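You operate a simulated robot arm through the tools that you are given. There is no shell and no other tool. Be economical: measure what you need, move in short steps, check, and stop when the job is done.

The job below is to be done with a simulated robot arm. You get a single attempt, and the scene is never put back.

Task
Go one octave down and record the purple dot key, then the pink dot key.
Fine: stop recording at the end.

The check looks at the end state, three seconds after you hand in, the way a careful person would. Anything else that was tipped, shoved, dropped, spilled or broken makes it a failure.

Robot
A 7-joint arm with a two-finger parallel gripper, fixed in place. Base frame: the origin is at the foot of the arm, x ahead of it, y to its left, z up; the work surface is at about z = 740. Lengths are in mm, angles in rad, forces in N, time in s.
With the tool pointing down near the work surface it reaches from about 200 to 680 mm from the base axis. Its first joint turns from -1.152 to 1.152 rad. Payload 2.4 kg.
The TCP is the grasp point between the finger pads, 30 mm short of the fingertips. In the tool frame z runs along the fingers and y along their closing line. Largest opening 94 mm; finger width 28, thickness 10; the body of the gripper, 50 by 96 mm, starts 55 mm behind the TCP.
Orientation is that of the tool frame in the base frame, as [roll, pitch, yaw] about the fixed x, y, z axes, in that order (R = Rz(yaw) Ry(pitch) Rx(roll)). With the fingers straight down and closing along the base's y, the tool's x points along the base's -x, its y along +y and its z along -z.

Tools
- The arm moves only by the tool arm_command. Its argument "moves" is a list of rows, each a list of 7 numbers: the shift along the base's x, y, z in m, then the turn, a rotation vector about the base's x, y, z in rad, then the finger opening in m, from 0 to 0.094. In form: [[x, y, z, ax, ay, az, grip], ...]. A call has 1 to 12 rows; each row shifts and turns the commanded pose from where the row before left it. Each row takes 0.2 s and may step no farther than 50 mm and 0.15 rad from the row before; otherwise, or with a gripper value out of range, the whole call is refused. Where a pose cannot be reached the arm comes as near as it can. A force on the tool above 40 N (or 10 N above the force at the start of the call, whichever is more), or a blocked arm, ends the call early, and 0.2 s more pass. Each finger travels about 153 mm/s and halts on what it meets, pressing with about 26 N; the grip force reading is that of the motor and also rises with nothing between the fingers. The clock runs only during rows and for 0.2 s after the last one: add rows that do not move to give the fingers time. The reply holds the time, the measured pose of the TCP, the force on the tool along the base axes, the opening and the grip force, in the units named above and with some noise, with the torque about the TCP (base axes, N m) and any sound that the robot's microphone picked up, and new pictures: "show" is both (left out), scene, wrist or none.
- Cameras (640 x 400 px; columns grow to the right, rows downward): "scene" is fixed at [31, 467.7, 1443]; the picture's right is [-0.82, -0.58, 0.00], its down [-0.33, 0.46, -0.83] and it looks along [0.48, -0.67, -0.56] (base axes); focal length 344 px, centre (320, 200). "wrist" rides on the gripper at [76, 14, -102] in the tool frame; the picture's right is [-0.18, 0.98, 0.00], its down [-0.75, -0.14, -0.64] and it looks along [-0.63, -0.12, 0.77] (tool axes); focal length 243 px, centre (320, 200). There is no depth. A picture from a camera that has moved, and an enlarged one, comes with that camera's place and axes in the base frame and with its lens.
- inspect(camera, box): a new picture of the part [left, top, right, bottom] of that camera's present view, enlarged. No time passes.
- close_job(): hands the job in; it is judged then, once.

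Go step by step. Nothing tells you positions but the pictures and the camera data: compare them with the known pose of the tool, close in by small moves and look again before you grip or let go. The budget is 120 turns and 200 pictures, counting those below and the enlarged ones. Unless the task says otherwise, let go and move clear before handing in, and close with one line.

The tools are called after "Emit:" as name(argument=value, ...) on one line, values as JSON. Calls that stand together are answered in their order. arm_command: Moves the arm, as the interface text tells. Its arguments: {"type":"object","properties":{"moves":{"type":"array"},"show":{"type":"string","enum":["both","scene","wrist","none"]}},"required":["moves"]} The other tools are called the same way: inspect (camera, box) takes an enlarged picture of a part of a camera's view; close_job () hands the job in.

At the start:

```text
t: 0.0
tool_pos: [399.7, -29.7, 1102.2]
tcp_rot: [-3.141, -0.002, 3.141]
wrist_force: [0.5, -0.3, -0.1]
wrist_torque: [-0.01, 0.03, 0.05]
grip_width: 94.0
grip_force: 0.1
```

scene: 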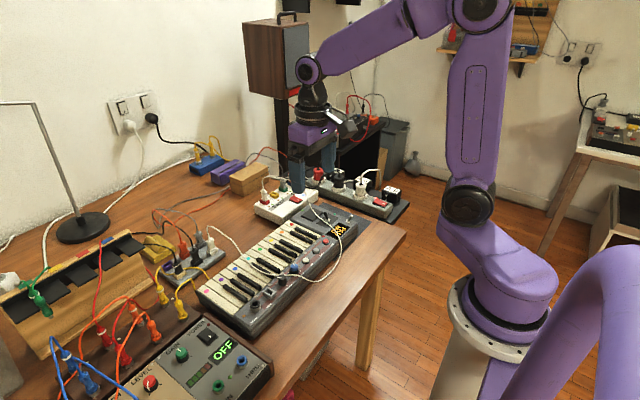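
wrist: 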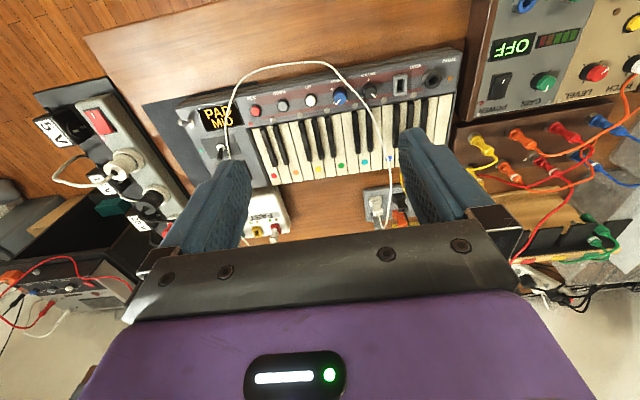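

I see a keyboard with coloured dots and small controls on its panel; I'll enlarge the views to read labels.

Emit:
inspect(camera="wrist", box=[170, 40, 330, 190])

Emit:
inspect(camera="wrist", box=[310, 40, 470, 190])

Emit:
inspect(camera="scene", box=[190, 190, 370, 340])

```text
2.67 times, centred on (250, 115) of wrist
camera zoom: at [324.9, -14.2, 1204.6], right [0.18, 0.98, 0.0], down [0.75, -0.14, 0.64], along [0.63, -0.12, -0.77], focal length 647 px, centre (507, 427)
```

zoom: 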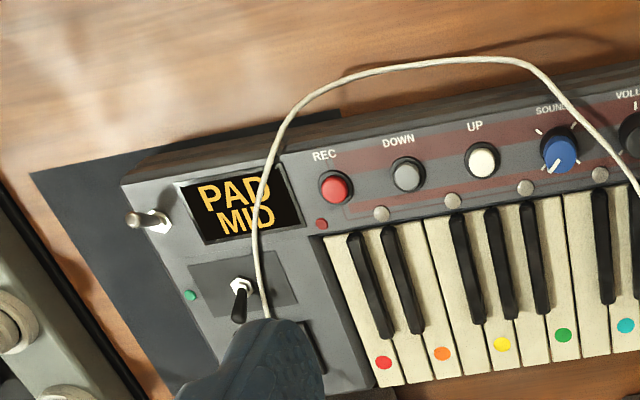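

```text
2.67 times, centred on (390, 115) of wrist
camera zoom: at [324.9, -14.2, 1204.6], right [0.18, 0.98, 0.0], down [0.75, -0.14, 0.64], along [0.63, -0.12, -0.77], focal length 647 px, centre (133, 427)
```

zoom: 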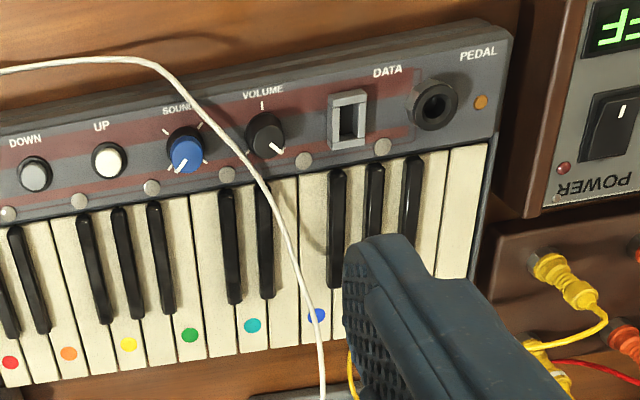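

```text
2.67 times, centred on (280, 265) of scene
camera zoom: at [31.0, 467.7, 1443.0], right [-0.82, -0.58, 0.0], down [-0.33, 0.46, -0.83], along [0.48, -0.67, -0.56], focal length 916 px, centre (427, 27)
```

zoom: 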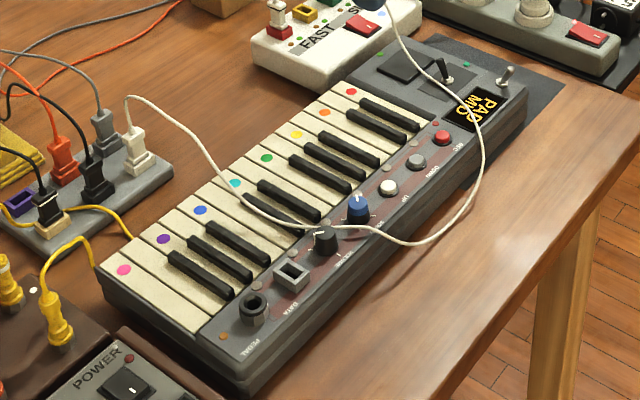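

The keyboard faces away from the robot: REC is near (448,-145,797), DOWN near (449,-100,797), purple near (587,123,790) and pink near (587,170,790). A white cable crosses it, so I close the fingers and look again.

Emit:
arm_command(moves=[[0, 0, 0, 0, 0, 0, 0], [0, 0, 0, 0, 0, 0, 0], [0, 0, 0, 0, 0, 0, 0], [0, 0, 0, 0, 0, 0, 0]])

Emit:
inspect(camera="wrist", box=[140, 50, 340, 230])

Emit:
inspect(camera="wrist", box=[320, 50, 520, 230])

Emit:
inspect(camera="scene", box=[230, 120, 410, 270])

```text
t: 1.0
tool_pos: [401.3, -29.0, 1101.4]
tcp_rot: [3.141, 0.001, 3.14]
wrist_force: [0.6, 0.4, -0.2]
wrist_torque: [-0.02, 0.01, 0.0]
grip_width: 0.0
grip_force: 25.9
camera wrist: at [324.9, -14.2, 1204.6], right [0.18, 0.98, 0.0], down [0.75, -0.14, 0.64], along [0.63, -0.12, -0.77], focal length 243 px, centre (320, 200)
```

scene: 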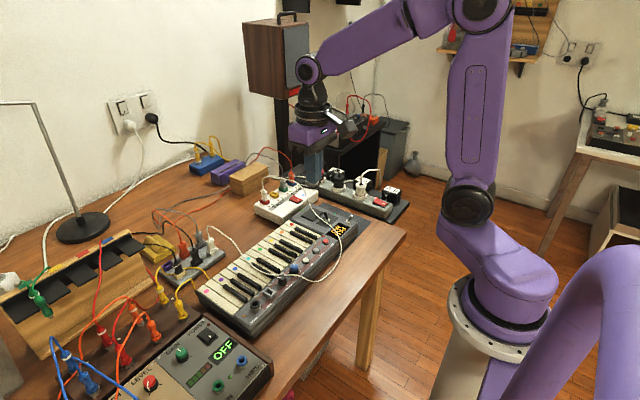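
wrist: 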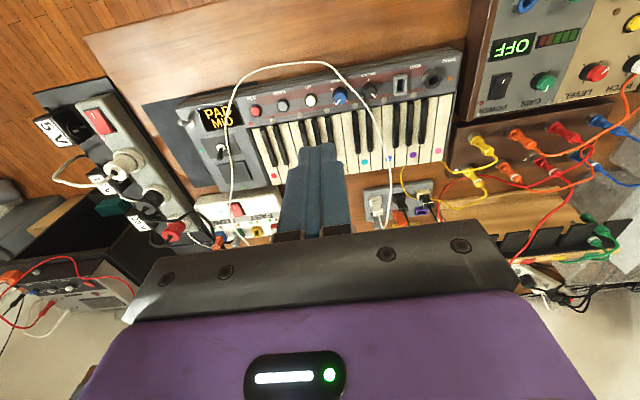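

```text
2.22 times, centred on (240, 140) of wrist
camera zoom: at [324.9, -14.2, 1204.6], right [0.18, 0.98, 0.0], down [0.75, -0.14, 0.64], along [0.63, -0.12, -0.77], focal length 539 px, centre (498, 333)
```

zoom: 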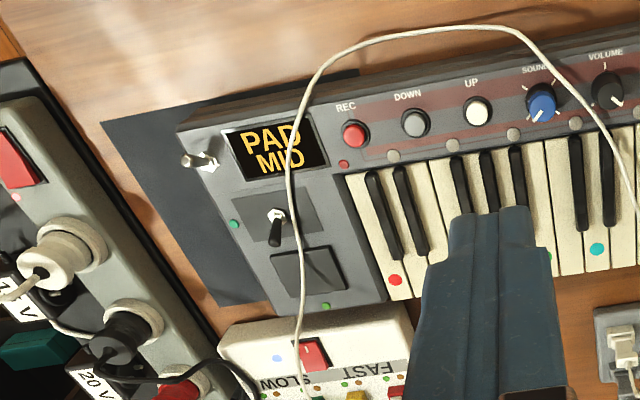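

```text
2.22 times, centred on (420, 140) of wrist
camera zoom: at [324.9, -14.2, 1204.6], right [0.18, 0.98, 0.0], down [0.75, -0.14, 0.64], along [0.63, -0.12, -0.77], focal length 539 px, centre (98, 333)
```

zoom: 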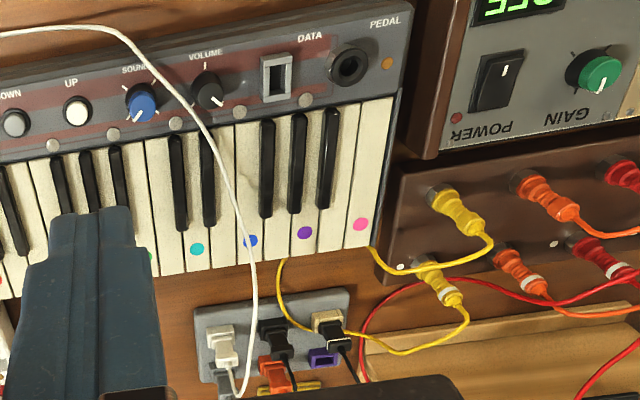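

```text
2.67 times, centred on (320, 195) of scene
camera zoom: at [31.0, 467.7, 1443.0], right [-0.82, -0.58, 0.0], down [-0.33, 0.46, -0.83], along [0.48, -0.67, -0.56], focal length 916 px, centre (320, 213)
```

zoom: 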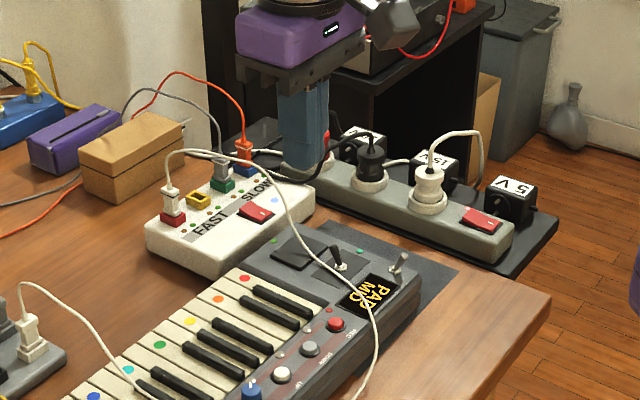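

The cable lies loosely on the keyboard and on the table behind it, clear of the four targets. I move above DOWN and check.

Emit:
arm_command(moves=[[0.016, -0.024, 0, 0, 0, 0, 0], [0.016, -0.024, 0, 0, 0, 0, 0], [0.016, -0.023, -0.03, 0, 0, 0, 0], [0, 0, -0.04, 0, 0, 0, 0], [0, 0, -0.04, 0, 0, 0, 0], [0, 0, -0.04, 0, 0, 0, 0], [0, 0, -0.04, 0, 0, 0, 0], [0, 0, -0.04, 0, 0, 0, 0], [0, 0, 0, 0, 0, 0, 0], [0, 0, 0, 0, 0, 0, 0]])

Emit:
inspect(camera="scene", box=[230, 160, 390, 290])

Emit:
inspect(camera="wrist", box=[220, 50, 420, 230])

```text
t: 3.2
tool_pos: [447.1, -101.3, 872.5]
tcp_rot: [3.142, 0.001, 3.141]
wrist_force: [-0.4, -0.1, -0.5]
wrist_torque: [0.01, -0.01, 0.02]
grip_width: 0.0
grip_force: 25.8
camera wrist: at [371.1, -86.5, 974.7], right [0.18, 0.98, 0.0], down [0.75, -0.14, 0.64], along [0.63, -0.12, -0.77], focal length 243 px, centre (320, 200)
```

scene: 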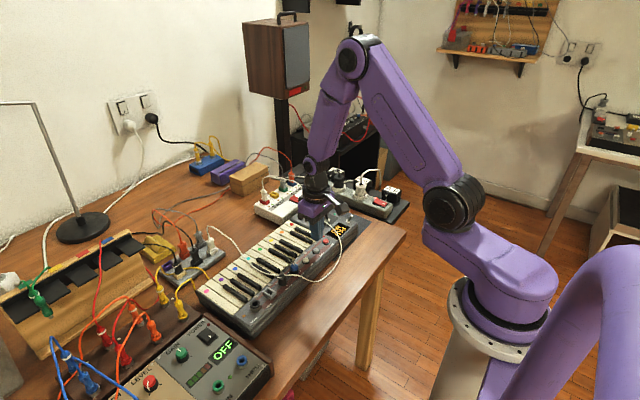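
wrist: 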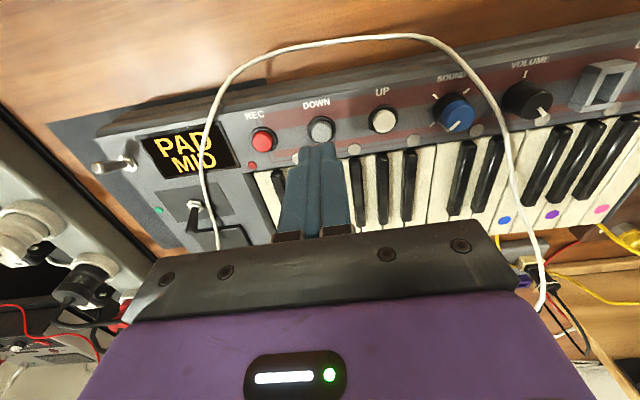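

```text
3.08 times, centred on (310, 225) of scene
camera zoom: at [31.0, 467.7, 1443.0], right [-0.82, -0.58, 0.0], down [-0.33, 0.46, -0.83], along [0.48, -0.67, -0.56], focal length 1057 px, centre (351, 123)
```

zoom: 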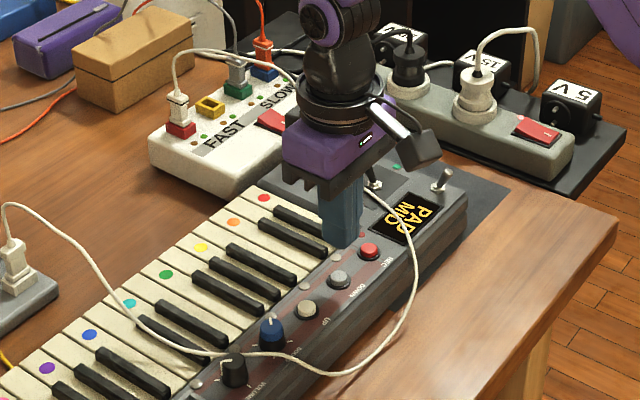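

```text
2.22 times, centred on (320, 140) of wrist
camera zoom: at [371.1, -86.5, 974.7], right [0.18, 0.98, 0.0], down [0.75, -0.14, 0.64], along [0.63, -0.12, -0.77], focal length 539 px, centre (320, 333)
```

zoom: 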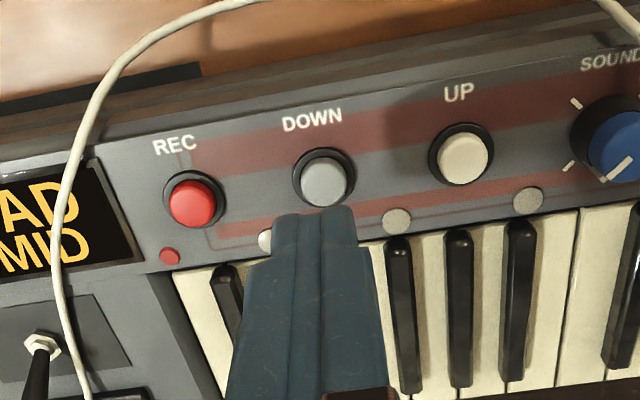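

The tip is right over DOWN (449,-100). I descend to near contact and press in small steps.

Emit:
arm_command(moves=[[0.002, 0.001, -0.02, 0, 0, 0, 0], [0, 0, -0.016, 0, 0, 0, 0], [0, 0, -0.004, 0, 0, 0, 0], [0, 0, -0.002, 0, 0, 0, 0], [0, 0, -0.002, 0, 0, 0, 0], [0, 0, 0, 0, 0, 0, 0]])

Emit:
inspect(camera="wrist", box=[100, 50, 420, 250])

```text
t: 4.6
tool_pos: [449.6, -99.4, 827.4]
tcp_rot: [3.139, 0.001, 3.141]
wrist_force: [-2.0, 1.0, 5.2]
wrist_torque: [-0.03, 0.06, 0.02]
grip_width: 0.1
grip_force: 25.8
heard: click
camera wrist: at [374.5, -84.6, 931.3], right [0.18, 0.98, 0.0], down [0.75, -0.14, 0.64], along [0.63, -0.12, -0.77], focal length 243 px, centre (320, 200)
```

scene: 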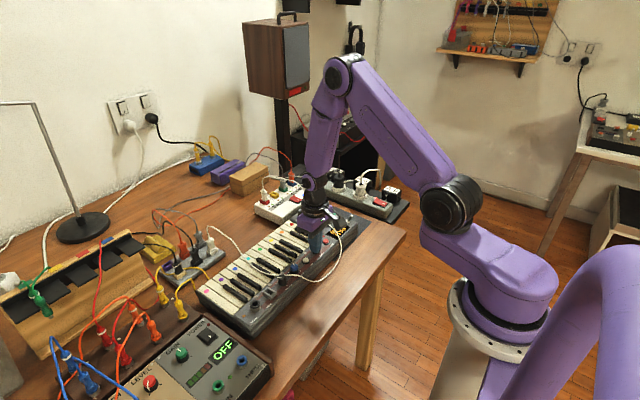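
wrist: 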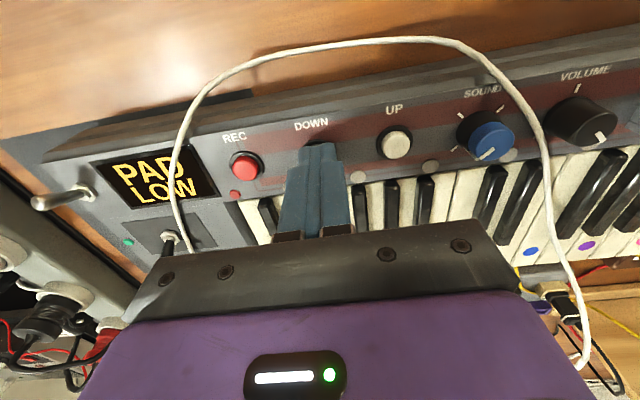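

```text
2.00 times, centred on (260, 150) of wrist
camera zoom: at [374.5, -84.6, 931.3], right [0.18, 0.98, 0.0], down [0.75, -0.14, 0.64], along [0.63, -0.12, -0.77], focal length 485 px, centre (440, 300)
```

zoom: 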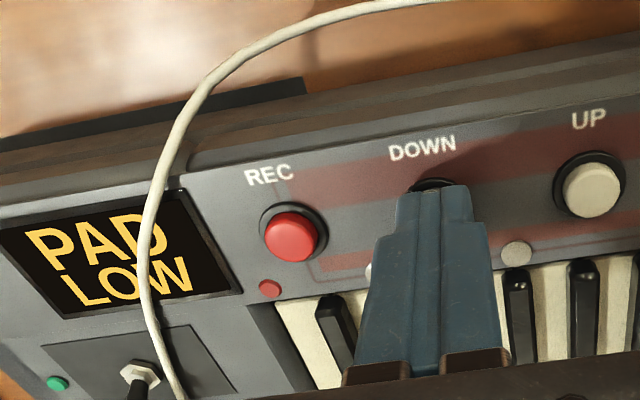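

Display now reads LOW. Next I lift off and press REC at about (449,-146).

Emit:
arm_command(moves=[[0, 0, 0.025, 0, 0, 0, 0], [0, -0.023, 0, 0, 0, 0, 0], [0, -0.023, 0, 0, 0, 0, 0], [0, 0, 0, 0, 0, 0, 0], [0, 0, -0.015, 0, 0, 0, 0], [0, 0, -0.006, 0, 0, 0, 0], [0, 0, -0.002, 0, 0, 0, 0], [0, 0, -0.002, 0, 0, 0, 0], [0, 0, 0, 0, 0, 0, 0]])

Emit:
inspect(camera="wrist", box=[160, 50, 480, 250])

Emit:
inspect(camera="scene", box=[230, 160, 390, 290])

```text
t: 6.6
tool_pos: [450.4, -146.4, 827.6]
tcp_rot: [-3.141, 0.0, 3.14]
wrist_force: [-0.4, 3.0, 5.5]
wrist_torque: [0.05, 0.04, -0.03]
grip_width: 0.1
grip_force: 25.6
heard: click, click
camera wrist: at [375.2, -130.7, 931.3], right [0.18, 0.98, 0.0], down [0.75, -0.14, 0.64], along [0.63, -0.12, -0.77], focal length 243 px, centre (320, 200)
```

scene: 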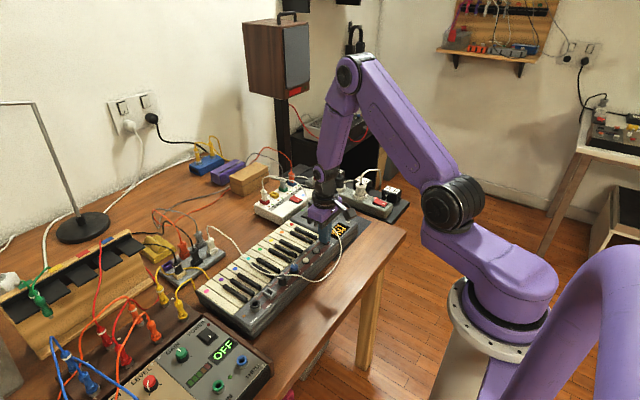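
wrist: 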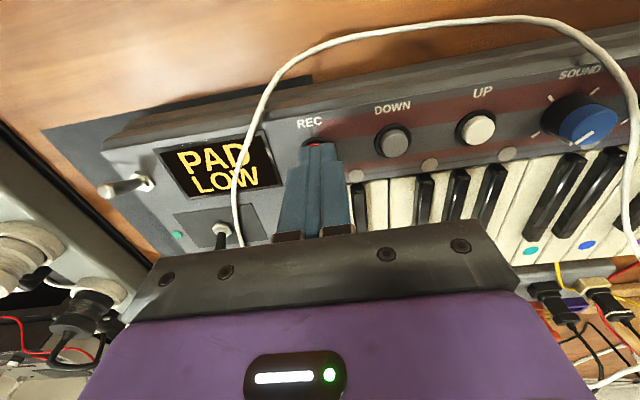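

```text
2.00 times, centred on (320, 150) of wrist
camera zoom: at [375.2, -130.7, 931.3], right [0.18, 0.98, 0.0], down [0.75, -0.14, 0.64], along [0.63, -0.12, -0.77], focal length 485 px, centre (320, 300)
```

zoom: 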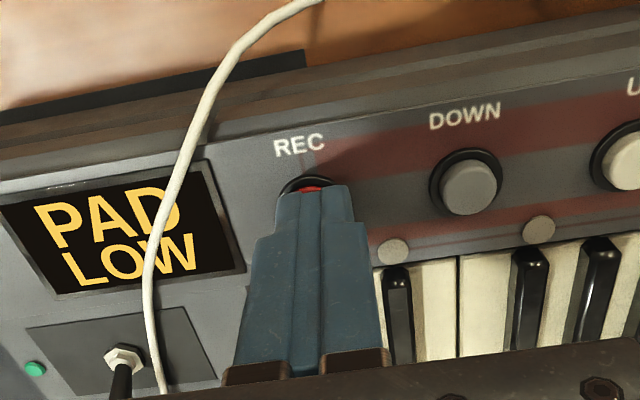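

```text
3.08 times, centred on (310, 225) of scene
camera zoom: at [30.9, 467.8, 1442.9], right [-0.82, -0.58, 0.0], down [-0.33, 0.46, -0.83], along [0.48, -0.67, -0.56], focal length 1057 px, centre (351, 123)
```

zoom: 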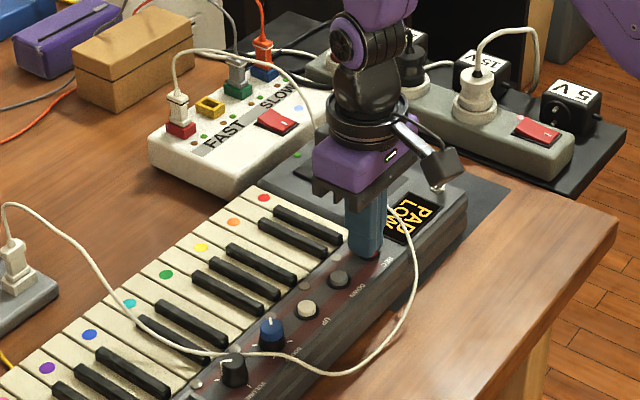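

Two clicks, probably DOWN releasing and REC pressing. I lift off and check the REC lamp.

Emit:
arm_command(moves=[[0, 0, 0.03, 0, 0, 0, 0], [0, 0, 0.04, 0, 0, 0, 0], [0, 0, 0.04, 0, 0, 0, 0], [0, 0, 0, 0, 0, 0, 0]], show="wrist")

Emit:
inspect(camera="wrist", box=[160, 70, 400, 220])

```text
t: 7.6
tool_pos: [451.0, -144.8, 938.2]
tcp_rot: [-3.141, -0.002, 3.141]
wrist_force: [-0.1, 0.5, -0.1]
wrist_torque: [0.0, 0.0, 0.01]
grip_width: 0.0
grip_force: 25.7
camera wrist: at [376.0, -130.0, 1041.0], right [0.18, 0.98, 0.0], down [0.75, -0.14, 0.64], along [0.63, -0.12, -0.77], focal length 243 px, centre (320, 200)
```

wrist: 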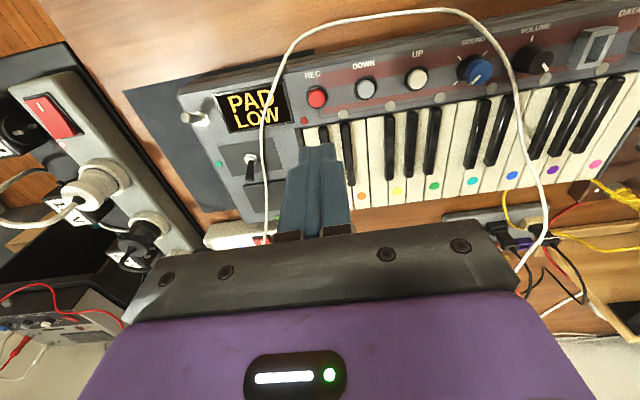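

```text
2.67 times, centred on (280, 145) of wrist
camera zoom: at [376.0, -130.0, 1041.0], right [0.18, 0.98, 0.0], down [0.75, -0.14, 0.64], along [0.63, -0.12, -0.77], focal length 647 px, centre (427, 347)
```

zoom: 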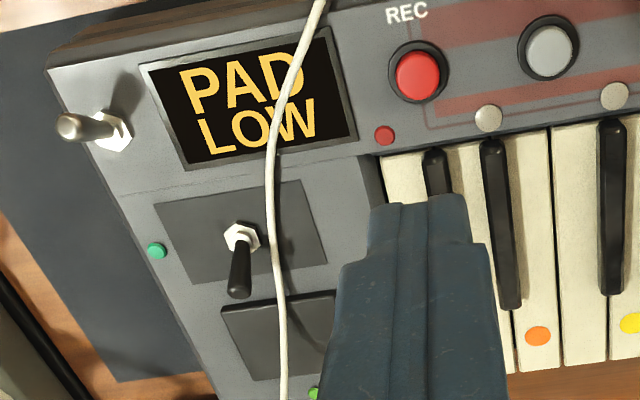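

The lamp's state isn't clear, so I look closer.

Emit:
inspect(camera="wrist", box=[285, 80, 349, 120])

Emit:
inspect(camera="scene", box=[300, 205, 364, 255])

```text
10.00 times, centred on (317, 100) of wrist
camera zoom: at [376.0, -130.0, 1041.0], right [0.18, 0.98, 0.0], down [0.75, -0.14, 0.64], along [0.63, -0.12, -0.77], focal length 2426 px, centre (350, 1200)
```

zoom: 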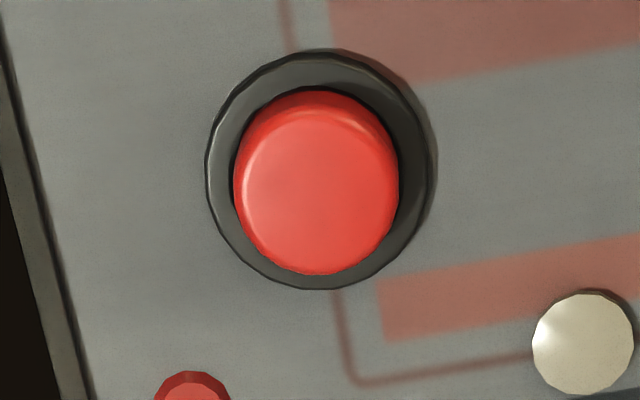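

```text
8.00 times, centred on (332, 230) of scene
camera zoom: at [31.0, 467.7, 1443.0], right [-0.82, -0.58, 0.0], down [-0.33, 0.46, -0.83], along [0.48, -0.67, -0.56], focal length 2748 px, centre (224, -40)
```

zoom: 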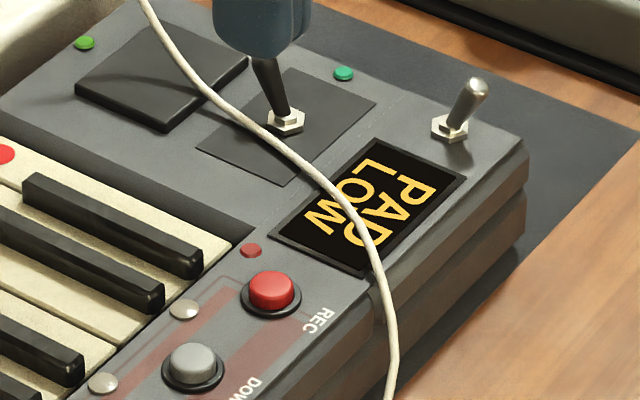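

The lamp looks unlit, so the press may have registered twice. I'll press REC again gently while watching the lamp.

Emit:
arm_command(moves=[[-0.001, -0.002, -0.04, 0, 0, 0, 0], [0, 0, -0.04, 0, 0, 0, 0], [0, 0, -0.022, 0, 0, 0, 0], [0, 0, 0, 0, 0, 0, 0]], show="none")

Emit:
inspect(camera="wrist", box=[220, 100, 380, 220])

Emit:
arm_command(moves=[[0, 0, -0.004, 0, 0, 0, 0], [0, 0, 0, 0, 0, 0, 0]], show="none")

Emit:
inspect(camera="wrist", box=[220, 100, 380, 220])

```text
t: 8.6
tool_pos: [450.8, -148.2, 836.0]
tcp_rot: [3.14, 0.0, -3.141]
wrist_force: [-0.3, -0.9, -0.1]
wrist_torque: [0.06, -0.03, 0.0]
grip_width: 0.0
grip_force: 25.9
```

```text
3.33 times, centred on (300, 160) of wrist
camera zoom: at [376.1, -132.7, 938.0], right [0.18, 0.98, 0.0], down [0.75, -0.14, 0.64], along [0.63, -0.12, -0.77], focal length 809 px, centre (387, 333)
```

zoom: 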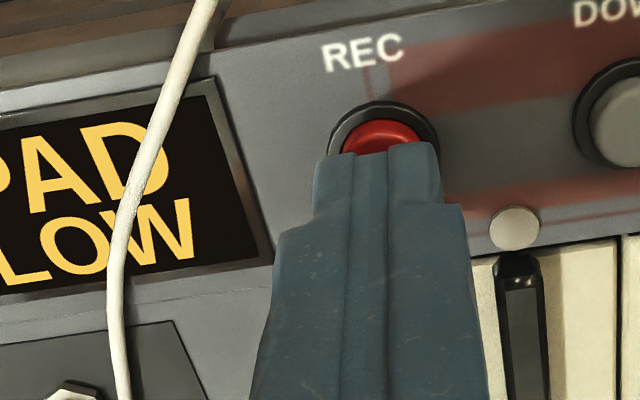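

```text
t: 9.2
tool_pos: [450.4, -147.4, 830.7]
tcp_rot: [3.141, 0.0, -3.141]
wrist_force: [0.1, -0.4, -0.1]
wrist_torque: [0.01, 0.01, 0.02]
grip_width: 0.1
grip_force: 25.5
```

```text
3.33 times, centred on (300, 160) of wrist
camera zoom: at [375.2, -132.5, 934.4], right [0.18, 0.98, 0.0], down [0.75, -0.14, 0.64], along [0.63, -0.12, -0.77], focal length 809 px, centre (387, 333)
```

zoom: 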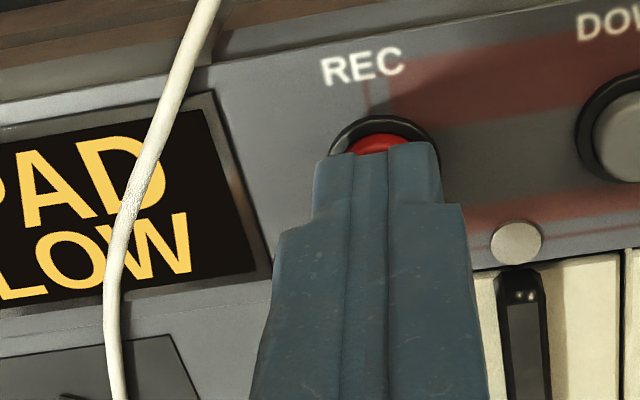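

No contact yet at tool height 831. I press 1 mm at a time, listening for a click.

Emit:
arm_command(moves=[[0, 0, -0.001, 0, 0, 0, 0], [0, 0, 0, 0, 0, 0, 0]], show="none")

Emit:
arm_command(moves=[[0, 0, -0.001, 0, 0, 0, 0], [0, 0, 0, 0, 0, 0, 0]], show="none")

Emit:
arm_command(moves=[[0, 0, -0.001, 0, 0, 0, 0], [0, 0, 0, 0, 0, 0, 0]], show="none")

```text
t: 9.8
tool_pos: [450.9, -147.2, 830.1]
tcp_rot: [3.141, 0.0, 3.142]
wrist_force: [0.0, -0.4, 2.2]
wrist_torque: [-0.05, -0.05, 0.04]
grip_width: 0.0
grip_force: 25.4
heard: click
```

```text
t: 10.4
tool_pos: [449.6, -147.1, 829.5]
tcp_rot: [3.142, -0.002, -3.141]
wrist_force: [0.2, 1.3, 1.7]
wrist_torque: [0.02, 0.0, 0.04]
grip_width: 0.2
grip_force: 26.8
```

```text
t: 11.0
tool_pos: [449.5, -148.3, 828.2]
tcp_rot: [3.141, 0.0, -3.141]
wrist_force: [1.3, 1.7, 3.6]
wrist_torque: [0.06, 0.01, 0.0]
grip_width: 0.0
grip_force: 26.0
```

One click this time. I lift and check the lamp.

Emit:
arm_command(moves=[[0, 0, 0.04, 0, 0, 0, 0], [0, 0, 0.04, 0, 0, 0, 0], [0, 0, 0.03, 0, 0, 0, 0], [0, 0, 0, 0, 0, 0, 0]], show="none")

Emit:
inspect(camera="wrist", box=[160, 70, 400, 220])

Emit:
inspect(camera="scene", box=[300, 205, 364, 255])

```text
t: 12.0
tool_pos: [447.6, -145.6, 938.5]
tcp_rot: [3.141, 0.0, 3.142]
wrist_force: [0.1, 0.5, -0.3]
wrist_torque: [0.01, 0.0, 0.02]
grip_width: 0.0
grip_force: 26.3
```

```text
2.67 times, centred on (280, 145) of wrist
camera zoom: at [372.5, -131.4, 1042.6], right [0.18, 0.98, 0.0], down [0.75, -0.14, 0.64], along [0.63, -0.12, -0.77], focal length 647 px, centre (427, 347)
```

zoom: 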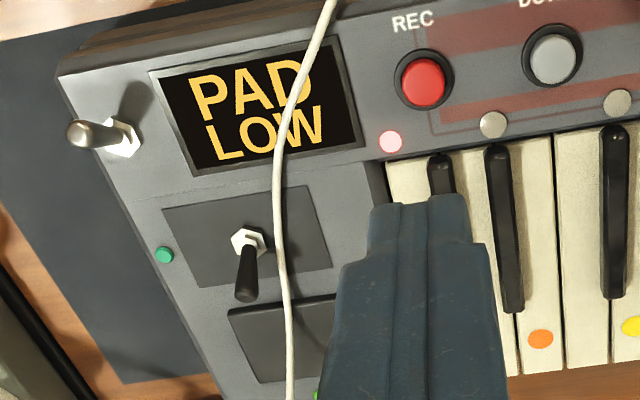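

```text
8.00 times, centred on (332, 230) of scene
camera zoom: at [31.0, 467.7, 1443.0], right [-0.82, -0.58, 0.0], down [-0.33, 0.46, -0.83], along [0.48, -0.67, -0.56], focal length 2748 px, centre (224, -40)
```

zoom: 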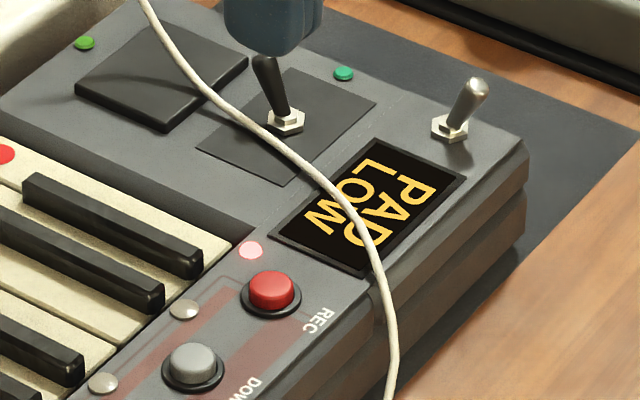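

The lamp is lit: recording is on. Now I travel above the purple key.

Emit:
arm_command(moves=[[0.0203, 0.0379, 0, 0, 0, 0, 0], [0.0203, 0.0379, 0, 0, 0, 0, 0], [0.0203, 0.0379, 0, 0, 0, 0, 0], [0.0203, 0.0379, 0, 0, 0, 0, 0], [0.0203, 0.0379, 0, 0, 0, 0, 0], [0.0203, 0.0379, 0, 0, 0, 0, 0], [0.0203, 0.0379, 0, 0, 0, 0, 0], [0, 0, -0.04, 0, 0, 0, 0], [0, 0, 0, 0, 0, 0, 0]])

Emit:
inspect(camera="scene", box=[170, 210, 330, 340])

Emit:
inspect(camera="wrist", box=[200, 70, 440, 240])

```text
t: 14.0
tool_pos: [590.0, 119.3, 899.8]
tcp_rot: [-3.14, 0.001, 3.141]
wrist_force: [-0.4, 0.2, 0.6]
wrist_torque: [-0.01, 0.02, 0.0]
grip_width: 0.1
grip_force: 26.1
camera wrist: at [514.8, 133.8, 1003.1], right [0.18, 0.98, 0.0], down [0.75, -0.14, 0.64], along [0.63, -0.12, -0.77], focal length 243 px, centre (320, 200)
```

scene: 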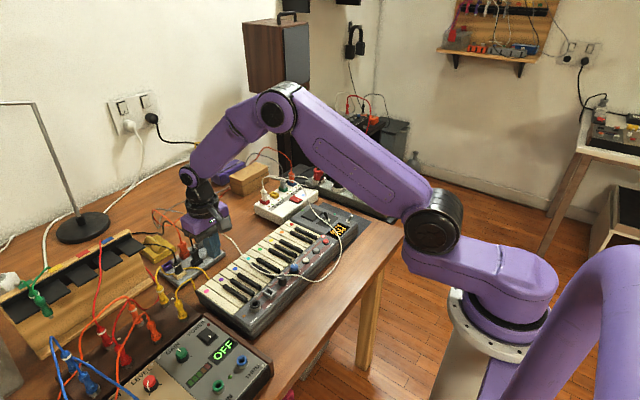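
wrist: 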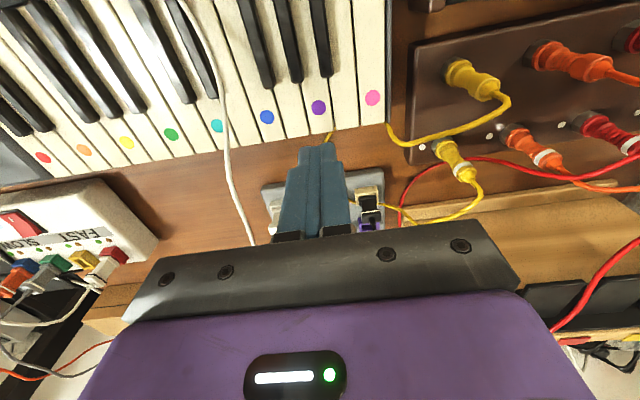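

```text
3.08 times, centred on (250, 275) of scene
camera zoom: at [31.0, 467.8, 1443.0], right [-0.82, -0.58, 0.0], down [-0.33, 0.46, -0.83], along [0.48, -0.67, -0.56], focal length 1057 px, centre (535, -31)
```

zoom: 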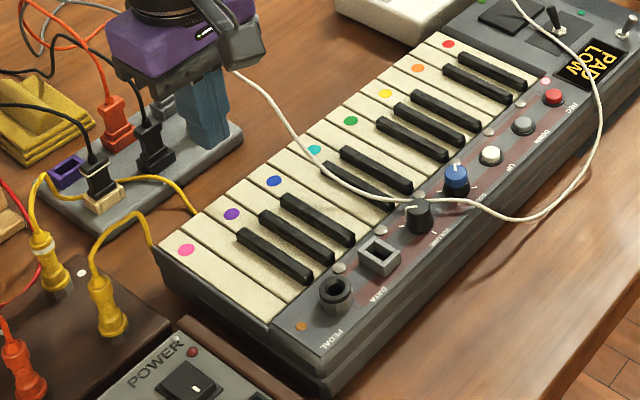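

```text
2.35 times, centred on (320, 155) of wrist
camera zoom: at [514.8, 133.8, 1003.1], right [0.18, 0.98, 0.0], down [0.75, -0.14, 0.64], along [0.63, -0.12, -0.77], focal length 571 px, centre (320, 306)
```

zoom: 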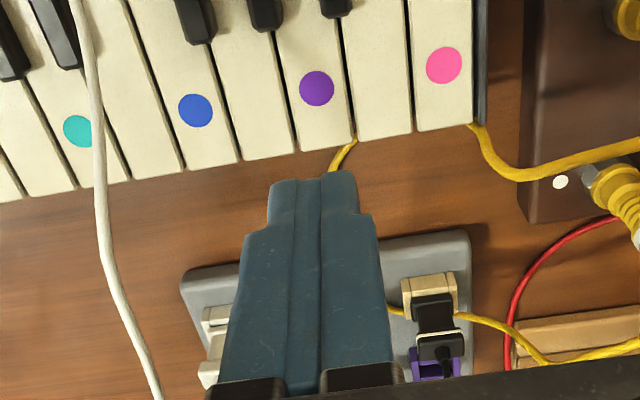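

Only every second white key has a dot, so keys are about 24 mm wide, barely wider than the closed fingers. I'll roll the tool by 0.3 rad so one fingertip corner presses, then close in and look.

Emit:
arm_command(moves=[[0, 0.001, 0, -0.15, 0, 0, 0], [0, 0, 0, -0.15, 0, 0, 0], [0, 0, -0.035, 0, 0, 0, 0], [0, 0, -0.035, 0, 0, 0, 0], [0, 0, 0, 0, 0, 0, 0], [0, 0, 0, 0, 0, 0, 0]])

Emit:
inspect(camera="scene", box=[180, 230, 276, 300])

Emit:
inspect(camera="wrist", box=[220, 70, 420, 220])

```text
t: 15.4
tool_pos: [590.3, 119.8, 829.9]
tcp_rot: [-2.841, 0.0, -3.141]
wrist_force: [0.4, 0.9, 0.4]
wrist_torque: [-0.02, -0.03, 0.01]
grip_width: 0.0
grip_force: 26.2
camera wrist: at [516.0, 164.9, 923.4], right [0.18, 0.94, -0.29], down [0.75, 0.05, 0.66], along [0.63, -0.34, -0.7], focal length 243 px, centre (320, 200)
```

scene: 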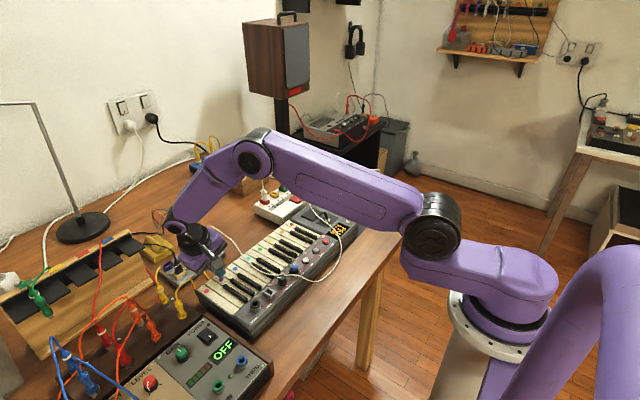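
wrist: 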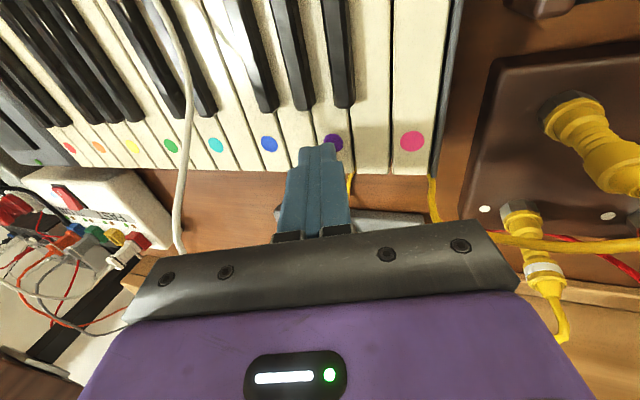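

```text
5.71 times, centred on (228, 265) of scene
camera zoom: at [31.0, 467.7, 1443.0], right [-0.82, -0.58, 0.0], down [-0.33, 0.46, -0.83], along [0.48, -0.67, -0.56], focal length 1963 px, centre (846, -171)
```

zoom: 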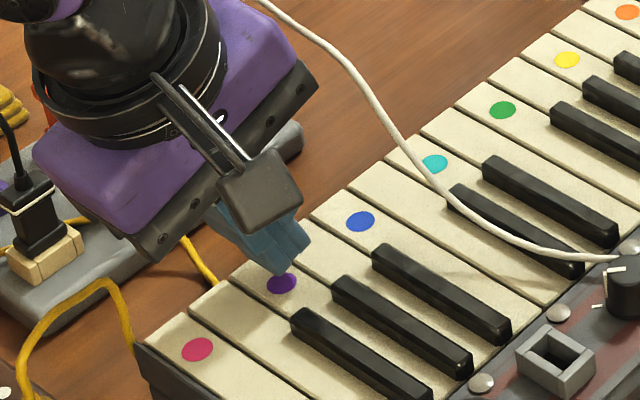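

```text
2.67 times, centred on (320, 145) of wrist
camera zoom: at [516.0, 164.9, 923.4], right [0.18, 0.94, -0.29], down [0.75, 0.05, 0.66], along [0.63, -0.34, -0.7], focal length 647 px, centre (320, 347)
```

zoom: 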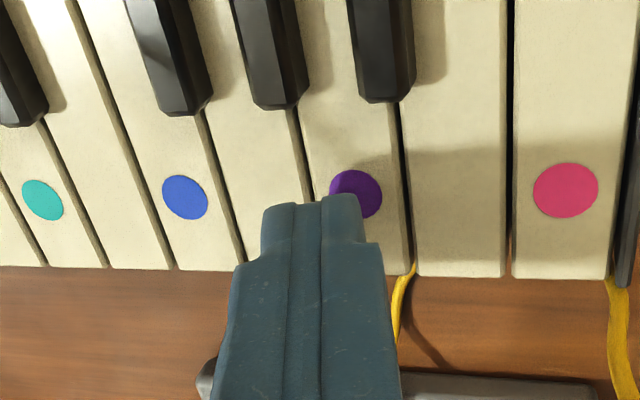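

The contact corner is over the purple key, slightly right of centre, with the other side raised. I descend to just above and press in small steps.

Emit:
arm_command(moves=[[0, 0, -0.008, 0, 0, 0, 0], [0, 0, -0.003, 0, 0, 0, 0], [0, 0, 0, 0, 0, 0, 0]], show="none")

Emit:
inspect(camera="wrist", box=[260, 90, 420, 200])

```text
t: 16.2
tool_pos: [591.8, 119.2, 817.5]
tcp_rot: [-2.842, 0.0, -3.141]
wrist_force: [-0.1, 1.0, 1.9]
wrist_torque: [0.03, -0.03, 0.0]
grip_width: 0.0
grip_force: 26.1
heard: click
```

```text
3.64 times, centred on (340, 145) of wrist
camera zoom: at [516.4, 164.2, 911.6], right [0.18, 0.94, -0.29], down [0.75, 0.05, 0.66], along [0.63, -0.34, -0.7], focal length 882 px, centre (247, 400)
```

zoom: 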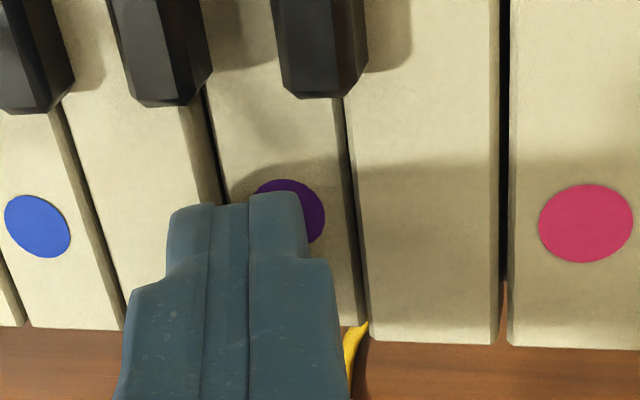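

A click at first touch. I press 2 mm deeper to hold the key firmly and check for more sounds.

Emit:
arm_command(moves=[[0, 0, -0.002, 0, 0, 0, 0], [0, 0, 0, 0, 0, 0, 0]], show="none")

Emit:
inspect(camera="wrist", box=[240, 90, 420, 210])

Emit:
inspect(camera="scene", box=[190, 230, 350, 320])

```text
t: 16.8
tool_pos: [592.1, 118.9, 817.0]
tcp_rot: [-2.841, 0.002, 3.141]
wrist_force: [-7.2, 2.3, 25.2]
wrist_torque: [-0.25, 0.49, -0.12]
grip_width: 0.3
grip_force: 26.1
```

```text
3.33 times, centred on (330, 150) of wrist
camera zoom: at [516.3, 164.3, 911.1], right [0.18, 0.94, -0.29], down [0.75, 0.06, 0.66], along [0.63, -0.34, -0.7], focal length 809 px, centre (287, 367)
```

zoom: 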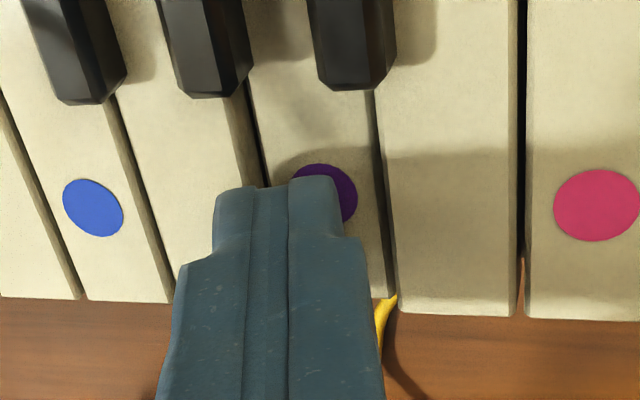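

```text
4.00 times, centred on (270, 275) of scene
camera zoom: at [30.3, 467.7, 1443.0], right [-0.82, -0.58, 0.0], down [-0.32, 0.46, -0.83], along [0.48, -0.67, -0.56], focal length 1374 px, centre (520, -100)
```

zoom: 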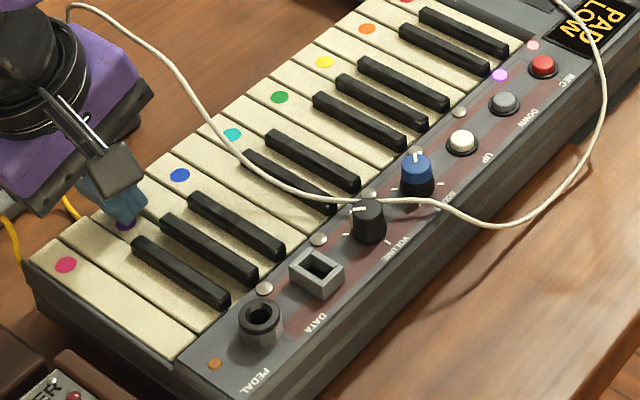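

The first step lamp glows purple, so the note is recorded. I lift off and move over the pink key.

Emit:
arm_command(moves=[[0, 0, 0.03, 0, 0, 0, 0], [0, 0, 0.015, 0, 0, 0, 0], [0, 0.024, 0, 0, 0, 0, 0], [0, 0.0245, 0, 0, 0, 0, 0], [0, 0, 0, 0, 0, 0, 0], [0, 0, -0.02, 0, 0, 0, 0], [0, 0, 0, 0, 0, 0, 0]])

Emit:
inspect(camera="scene", box=[170, 220, 350, 330])

Emit:
inspect(camera="wrist", box=[240, 90, 420, 210])

```text
t: 18.4
tool_pos: [592.2, 168.0, 840.7]
tcp_rot: [-2.842, 0.0, 3.141]
wrist_force: [0.7, 0.4, 0.0]
wrist_torque: [-0.03, -0.01, 0.01]
grip_width: 0.0
grip_force: 26.1
camera wrist: at [516.4, 212.5, 934.6], right [0.18, 0.94, -0.29], down [0.75, 0.05, 0.66], along [0.63, -0.34, -0.7], focal length 243 px, centre (320, 200)
```

scene: 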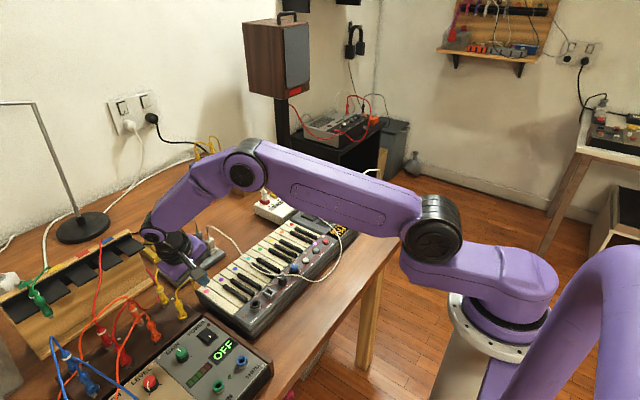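
wrist: 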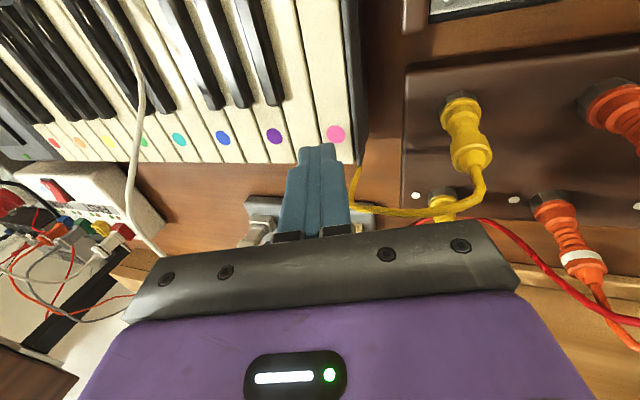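

```text
3.56 times, centred on (260, 275) of scene
camera zoom: at [31.0, 467.7, 1443.0], right [-0.82, -0.58, 0.0], down [-0.33, 0.46, -0.83], along [0.48, -0.67, -0.56], focal length 1222 px, centre (533, -67)
```

zoom: 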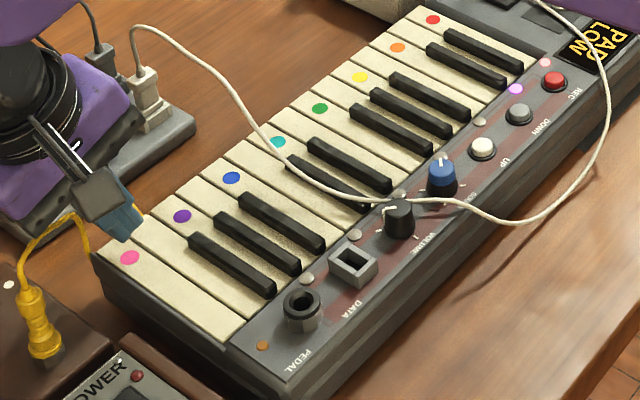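

```text
3.33 times, centred on (330, 150) of wrist
camera zoom: at [516.4, 212.5, 934.6], right [0.18, 0.94, -0.29], down [0.75, 0.05, 0.66], along [0.63, -0.34, -0.7], focal length 809 px, centre (287, 367)
```

zoom: 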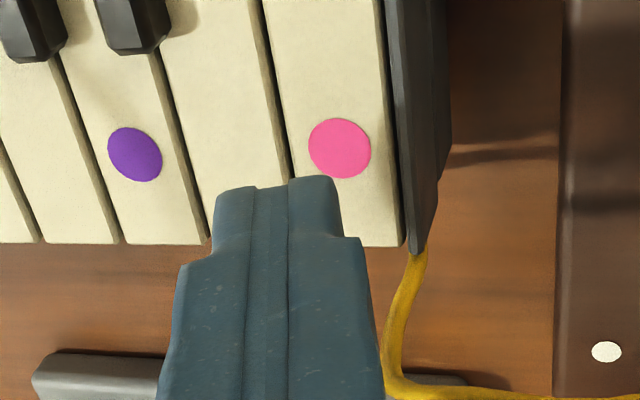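

Tip is over the pink key with the yellow lead clear below the gripper. I press it the same way.

Emit:
arm_command(moves=[[0, -0.001, -0.012, 0, 0, 0, 0], [0, 0, -0.007, 0, 0, 0, 0], [0, 0, -0.003, 0, 0, 0, 0], [0, 0, -0.001, 0, 0, 0, 0], [0, 0, 0, 0, 0, 0, 0]])

Emit:
inspect(camera="scene", box=[170, 220, 350, 330])

```text
t: 19.6
tool_pos: [591.4, 165.2, 817.2]
tcp_rot: [-2.84, -0.001, -3.141]
wrist_force: [0.7, -0.2, 0.6]
wrist_torque: [-0.04, -0.03, 0.01]
grip_width: 0.0
grip_force: 25.5
heard: click
camera wrist: at [516.0, 210.3, 912.1], right [0.18, 0.94, -0.29], down [0.75, 0.05, 0.66], along [0.63, -0.34, -0.7], focal length 243 px, centre (320, 200)
```

scene: 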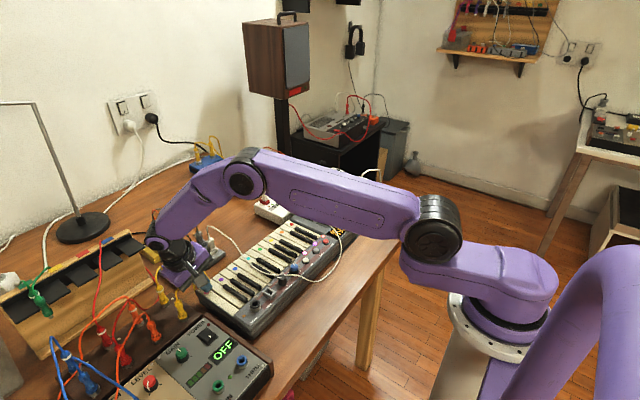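
wrist: 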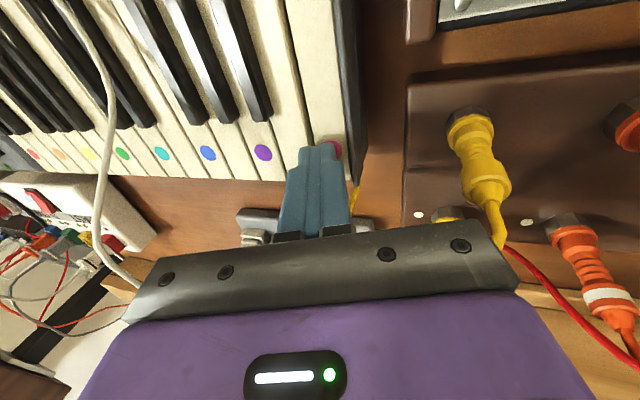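

```text
3.56 times, centred on (260, 275) of scene
camera zoom: at [30.9, 467.7, 1443.0], right [-0.82, -0.58, 0.0], down [-0.33, 0.46, -0.83], along [0.48, -0.67, -0.56], focal length 1222 px, centre (533, -67)
```

zoom: 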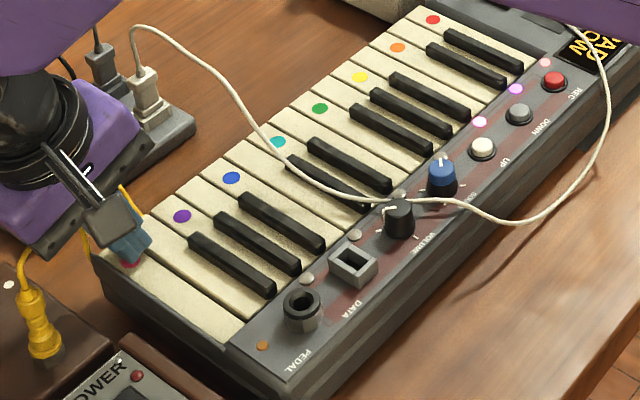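

The second lamp glows pink. I lift straight up, level the tool and return above REC.

Emit:
arm_command(moves=[[0, 0, 0.045, 0, 0, 0, 0], [0, 0, 0.045, 0, 0, 0, 0], [0, 0, 0.03, 0, 0, 0, 0], [-0.0178, -0.0391, 0, 0.15, 0, 0, 0], [-0.0178, -0.0391, 0, 0.15, 0, 0, 0], [-0.0178, -0.0391, 0, 0, 0, 0, 0], [-0.0178, -0.0391, 0, 0, 0, 0, 0], [-0.0178, -0.0391, 0, 0, 0, 0, 0], [-0.0178, -0.0391, 0, 0, 0, 0, 0], [-0.0178, -0.0391, 0, 0, 0, 0, 0], [-0.0178, -0.0391, 0, 0, 0, 0, 0], [0, 0, 0, 0, 0, 0, 0]])

Emit:
inspect(camera="scene", box=[170, 200, 350, 330])

```text
t: 22.2
tool_pos: [447.3, -148.0, 935.5]
tcp_rot: [3.141, 0.0, 3.14]
wrist_force: [0.3, -0.3, -0.4]
wrist_torque: [0.01, 0.0, 0.01]
grip_width: 0.0
grip_force: 25.9
camera wrist: at [372.6, -132.8, 1038.7], right [0.18, 0.98, 0.0], down [0.75, -0.14, 0.64], along [0.63, -0.12, -0.77], focal length 243 px, centre (320, 200)
```

scene: 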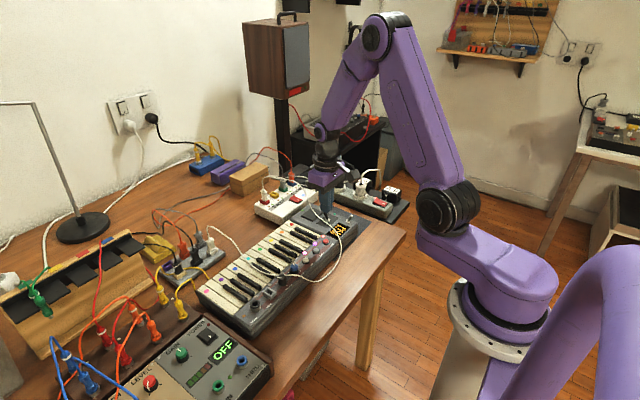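
wrist: 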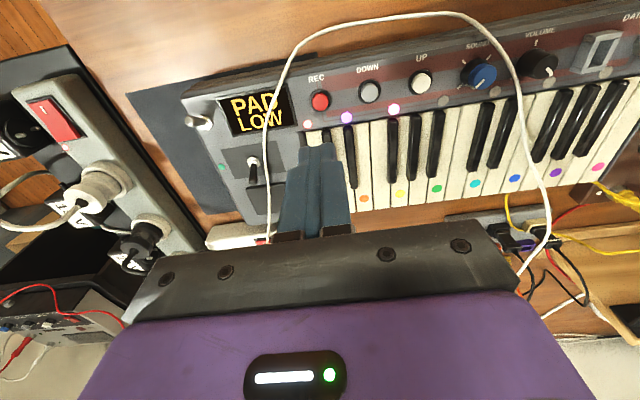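

```text
3.08 times, centred on (260, 265) of scene
camera zoom: at [31.0, 467.7, 1443.0], right [-0.82, -0.58, 0.0], down [-0.33, 0.46, -0.83], along [0.48, -0.67, -0.56], focal length 1057 px, centre (505, 0)
```

zoom: 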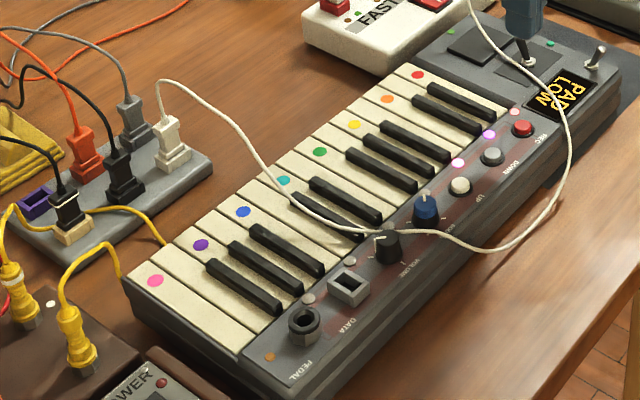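

Both notes show and the recording lamp is still lit. Now one gentle REC press to stop.

Emit:
arm_command(moves=[[0.002, 0.001, -0.04, 0, 0, 0, 0], [0, 0, -0.04, 0, 0, 0, 0], [0, 0, -0.021, 0, 0, 0, 0], [0, 0, 0, 0, 0, 0, 0]], show="none")

Emit:
arm_command(moves=[[0, 0, -0.003, 0, 0, 0, 0], [0, 0, 0, 0, 0, 0, 0]], show="none")

```text
t: 23.2
tool_pos: [452.6, -145.5, 834.9]
tcp_rot: [3.141, 0.0, 3.141]
wrist_force: [-0.5, 0.8, -0.8]
wrist_torque: [-0.01, 0.0, -0.04]
grip_width: 0.0
grip_force: 26.5
```

```text
t: 23.8
tool_pos: [452.0, -145.8, 833.1]
tcp_rot: [3.141, 0.001, -3.141]
wrist_force: [0.3, -0.6, 0.9]
wrist_torque: [0.03, 0.04, 0.01]
grip_width: 0.2
grip_force: 25.6
```

Emit:
arm_command(moves=[[0, 0, -0.001, 0, 0, 0, 0], [0, 0, 0, 0, 0, 0, 0]], show="none")

```text
t: 24.4
tool_pos: [450.7, -147.5, 831.6]
tcp_rot: [3.141, -0.001, -3.14]
wrist_force: [0.1, 0.5, -0.2]
wrist_torque: [0.0, 0.01, 0.01]
grip_width: 0.0
grip_force: 26.3
```

No click yet; I continue down by 1 mm.

Emit:
arm_command(moves=[[0, 0, -0.001, 0, 0, 0, 0], [0, 0, 0, 0, 0, 0, 0]], show="none")

```text
t: 25.0
tool_pos: [451.3, -145.1, 831.8]
tcp_rot: [-3.14, 0.001, 3.141]
wrist_force: [-0.7, -0.1, 1.3]
wrist_torque: [-0.05, 0.02, 0.01]
grip_width: 0.0
grip_force: 25.9
```

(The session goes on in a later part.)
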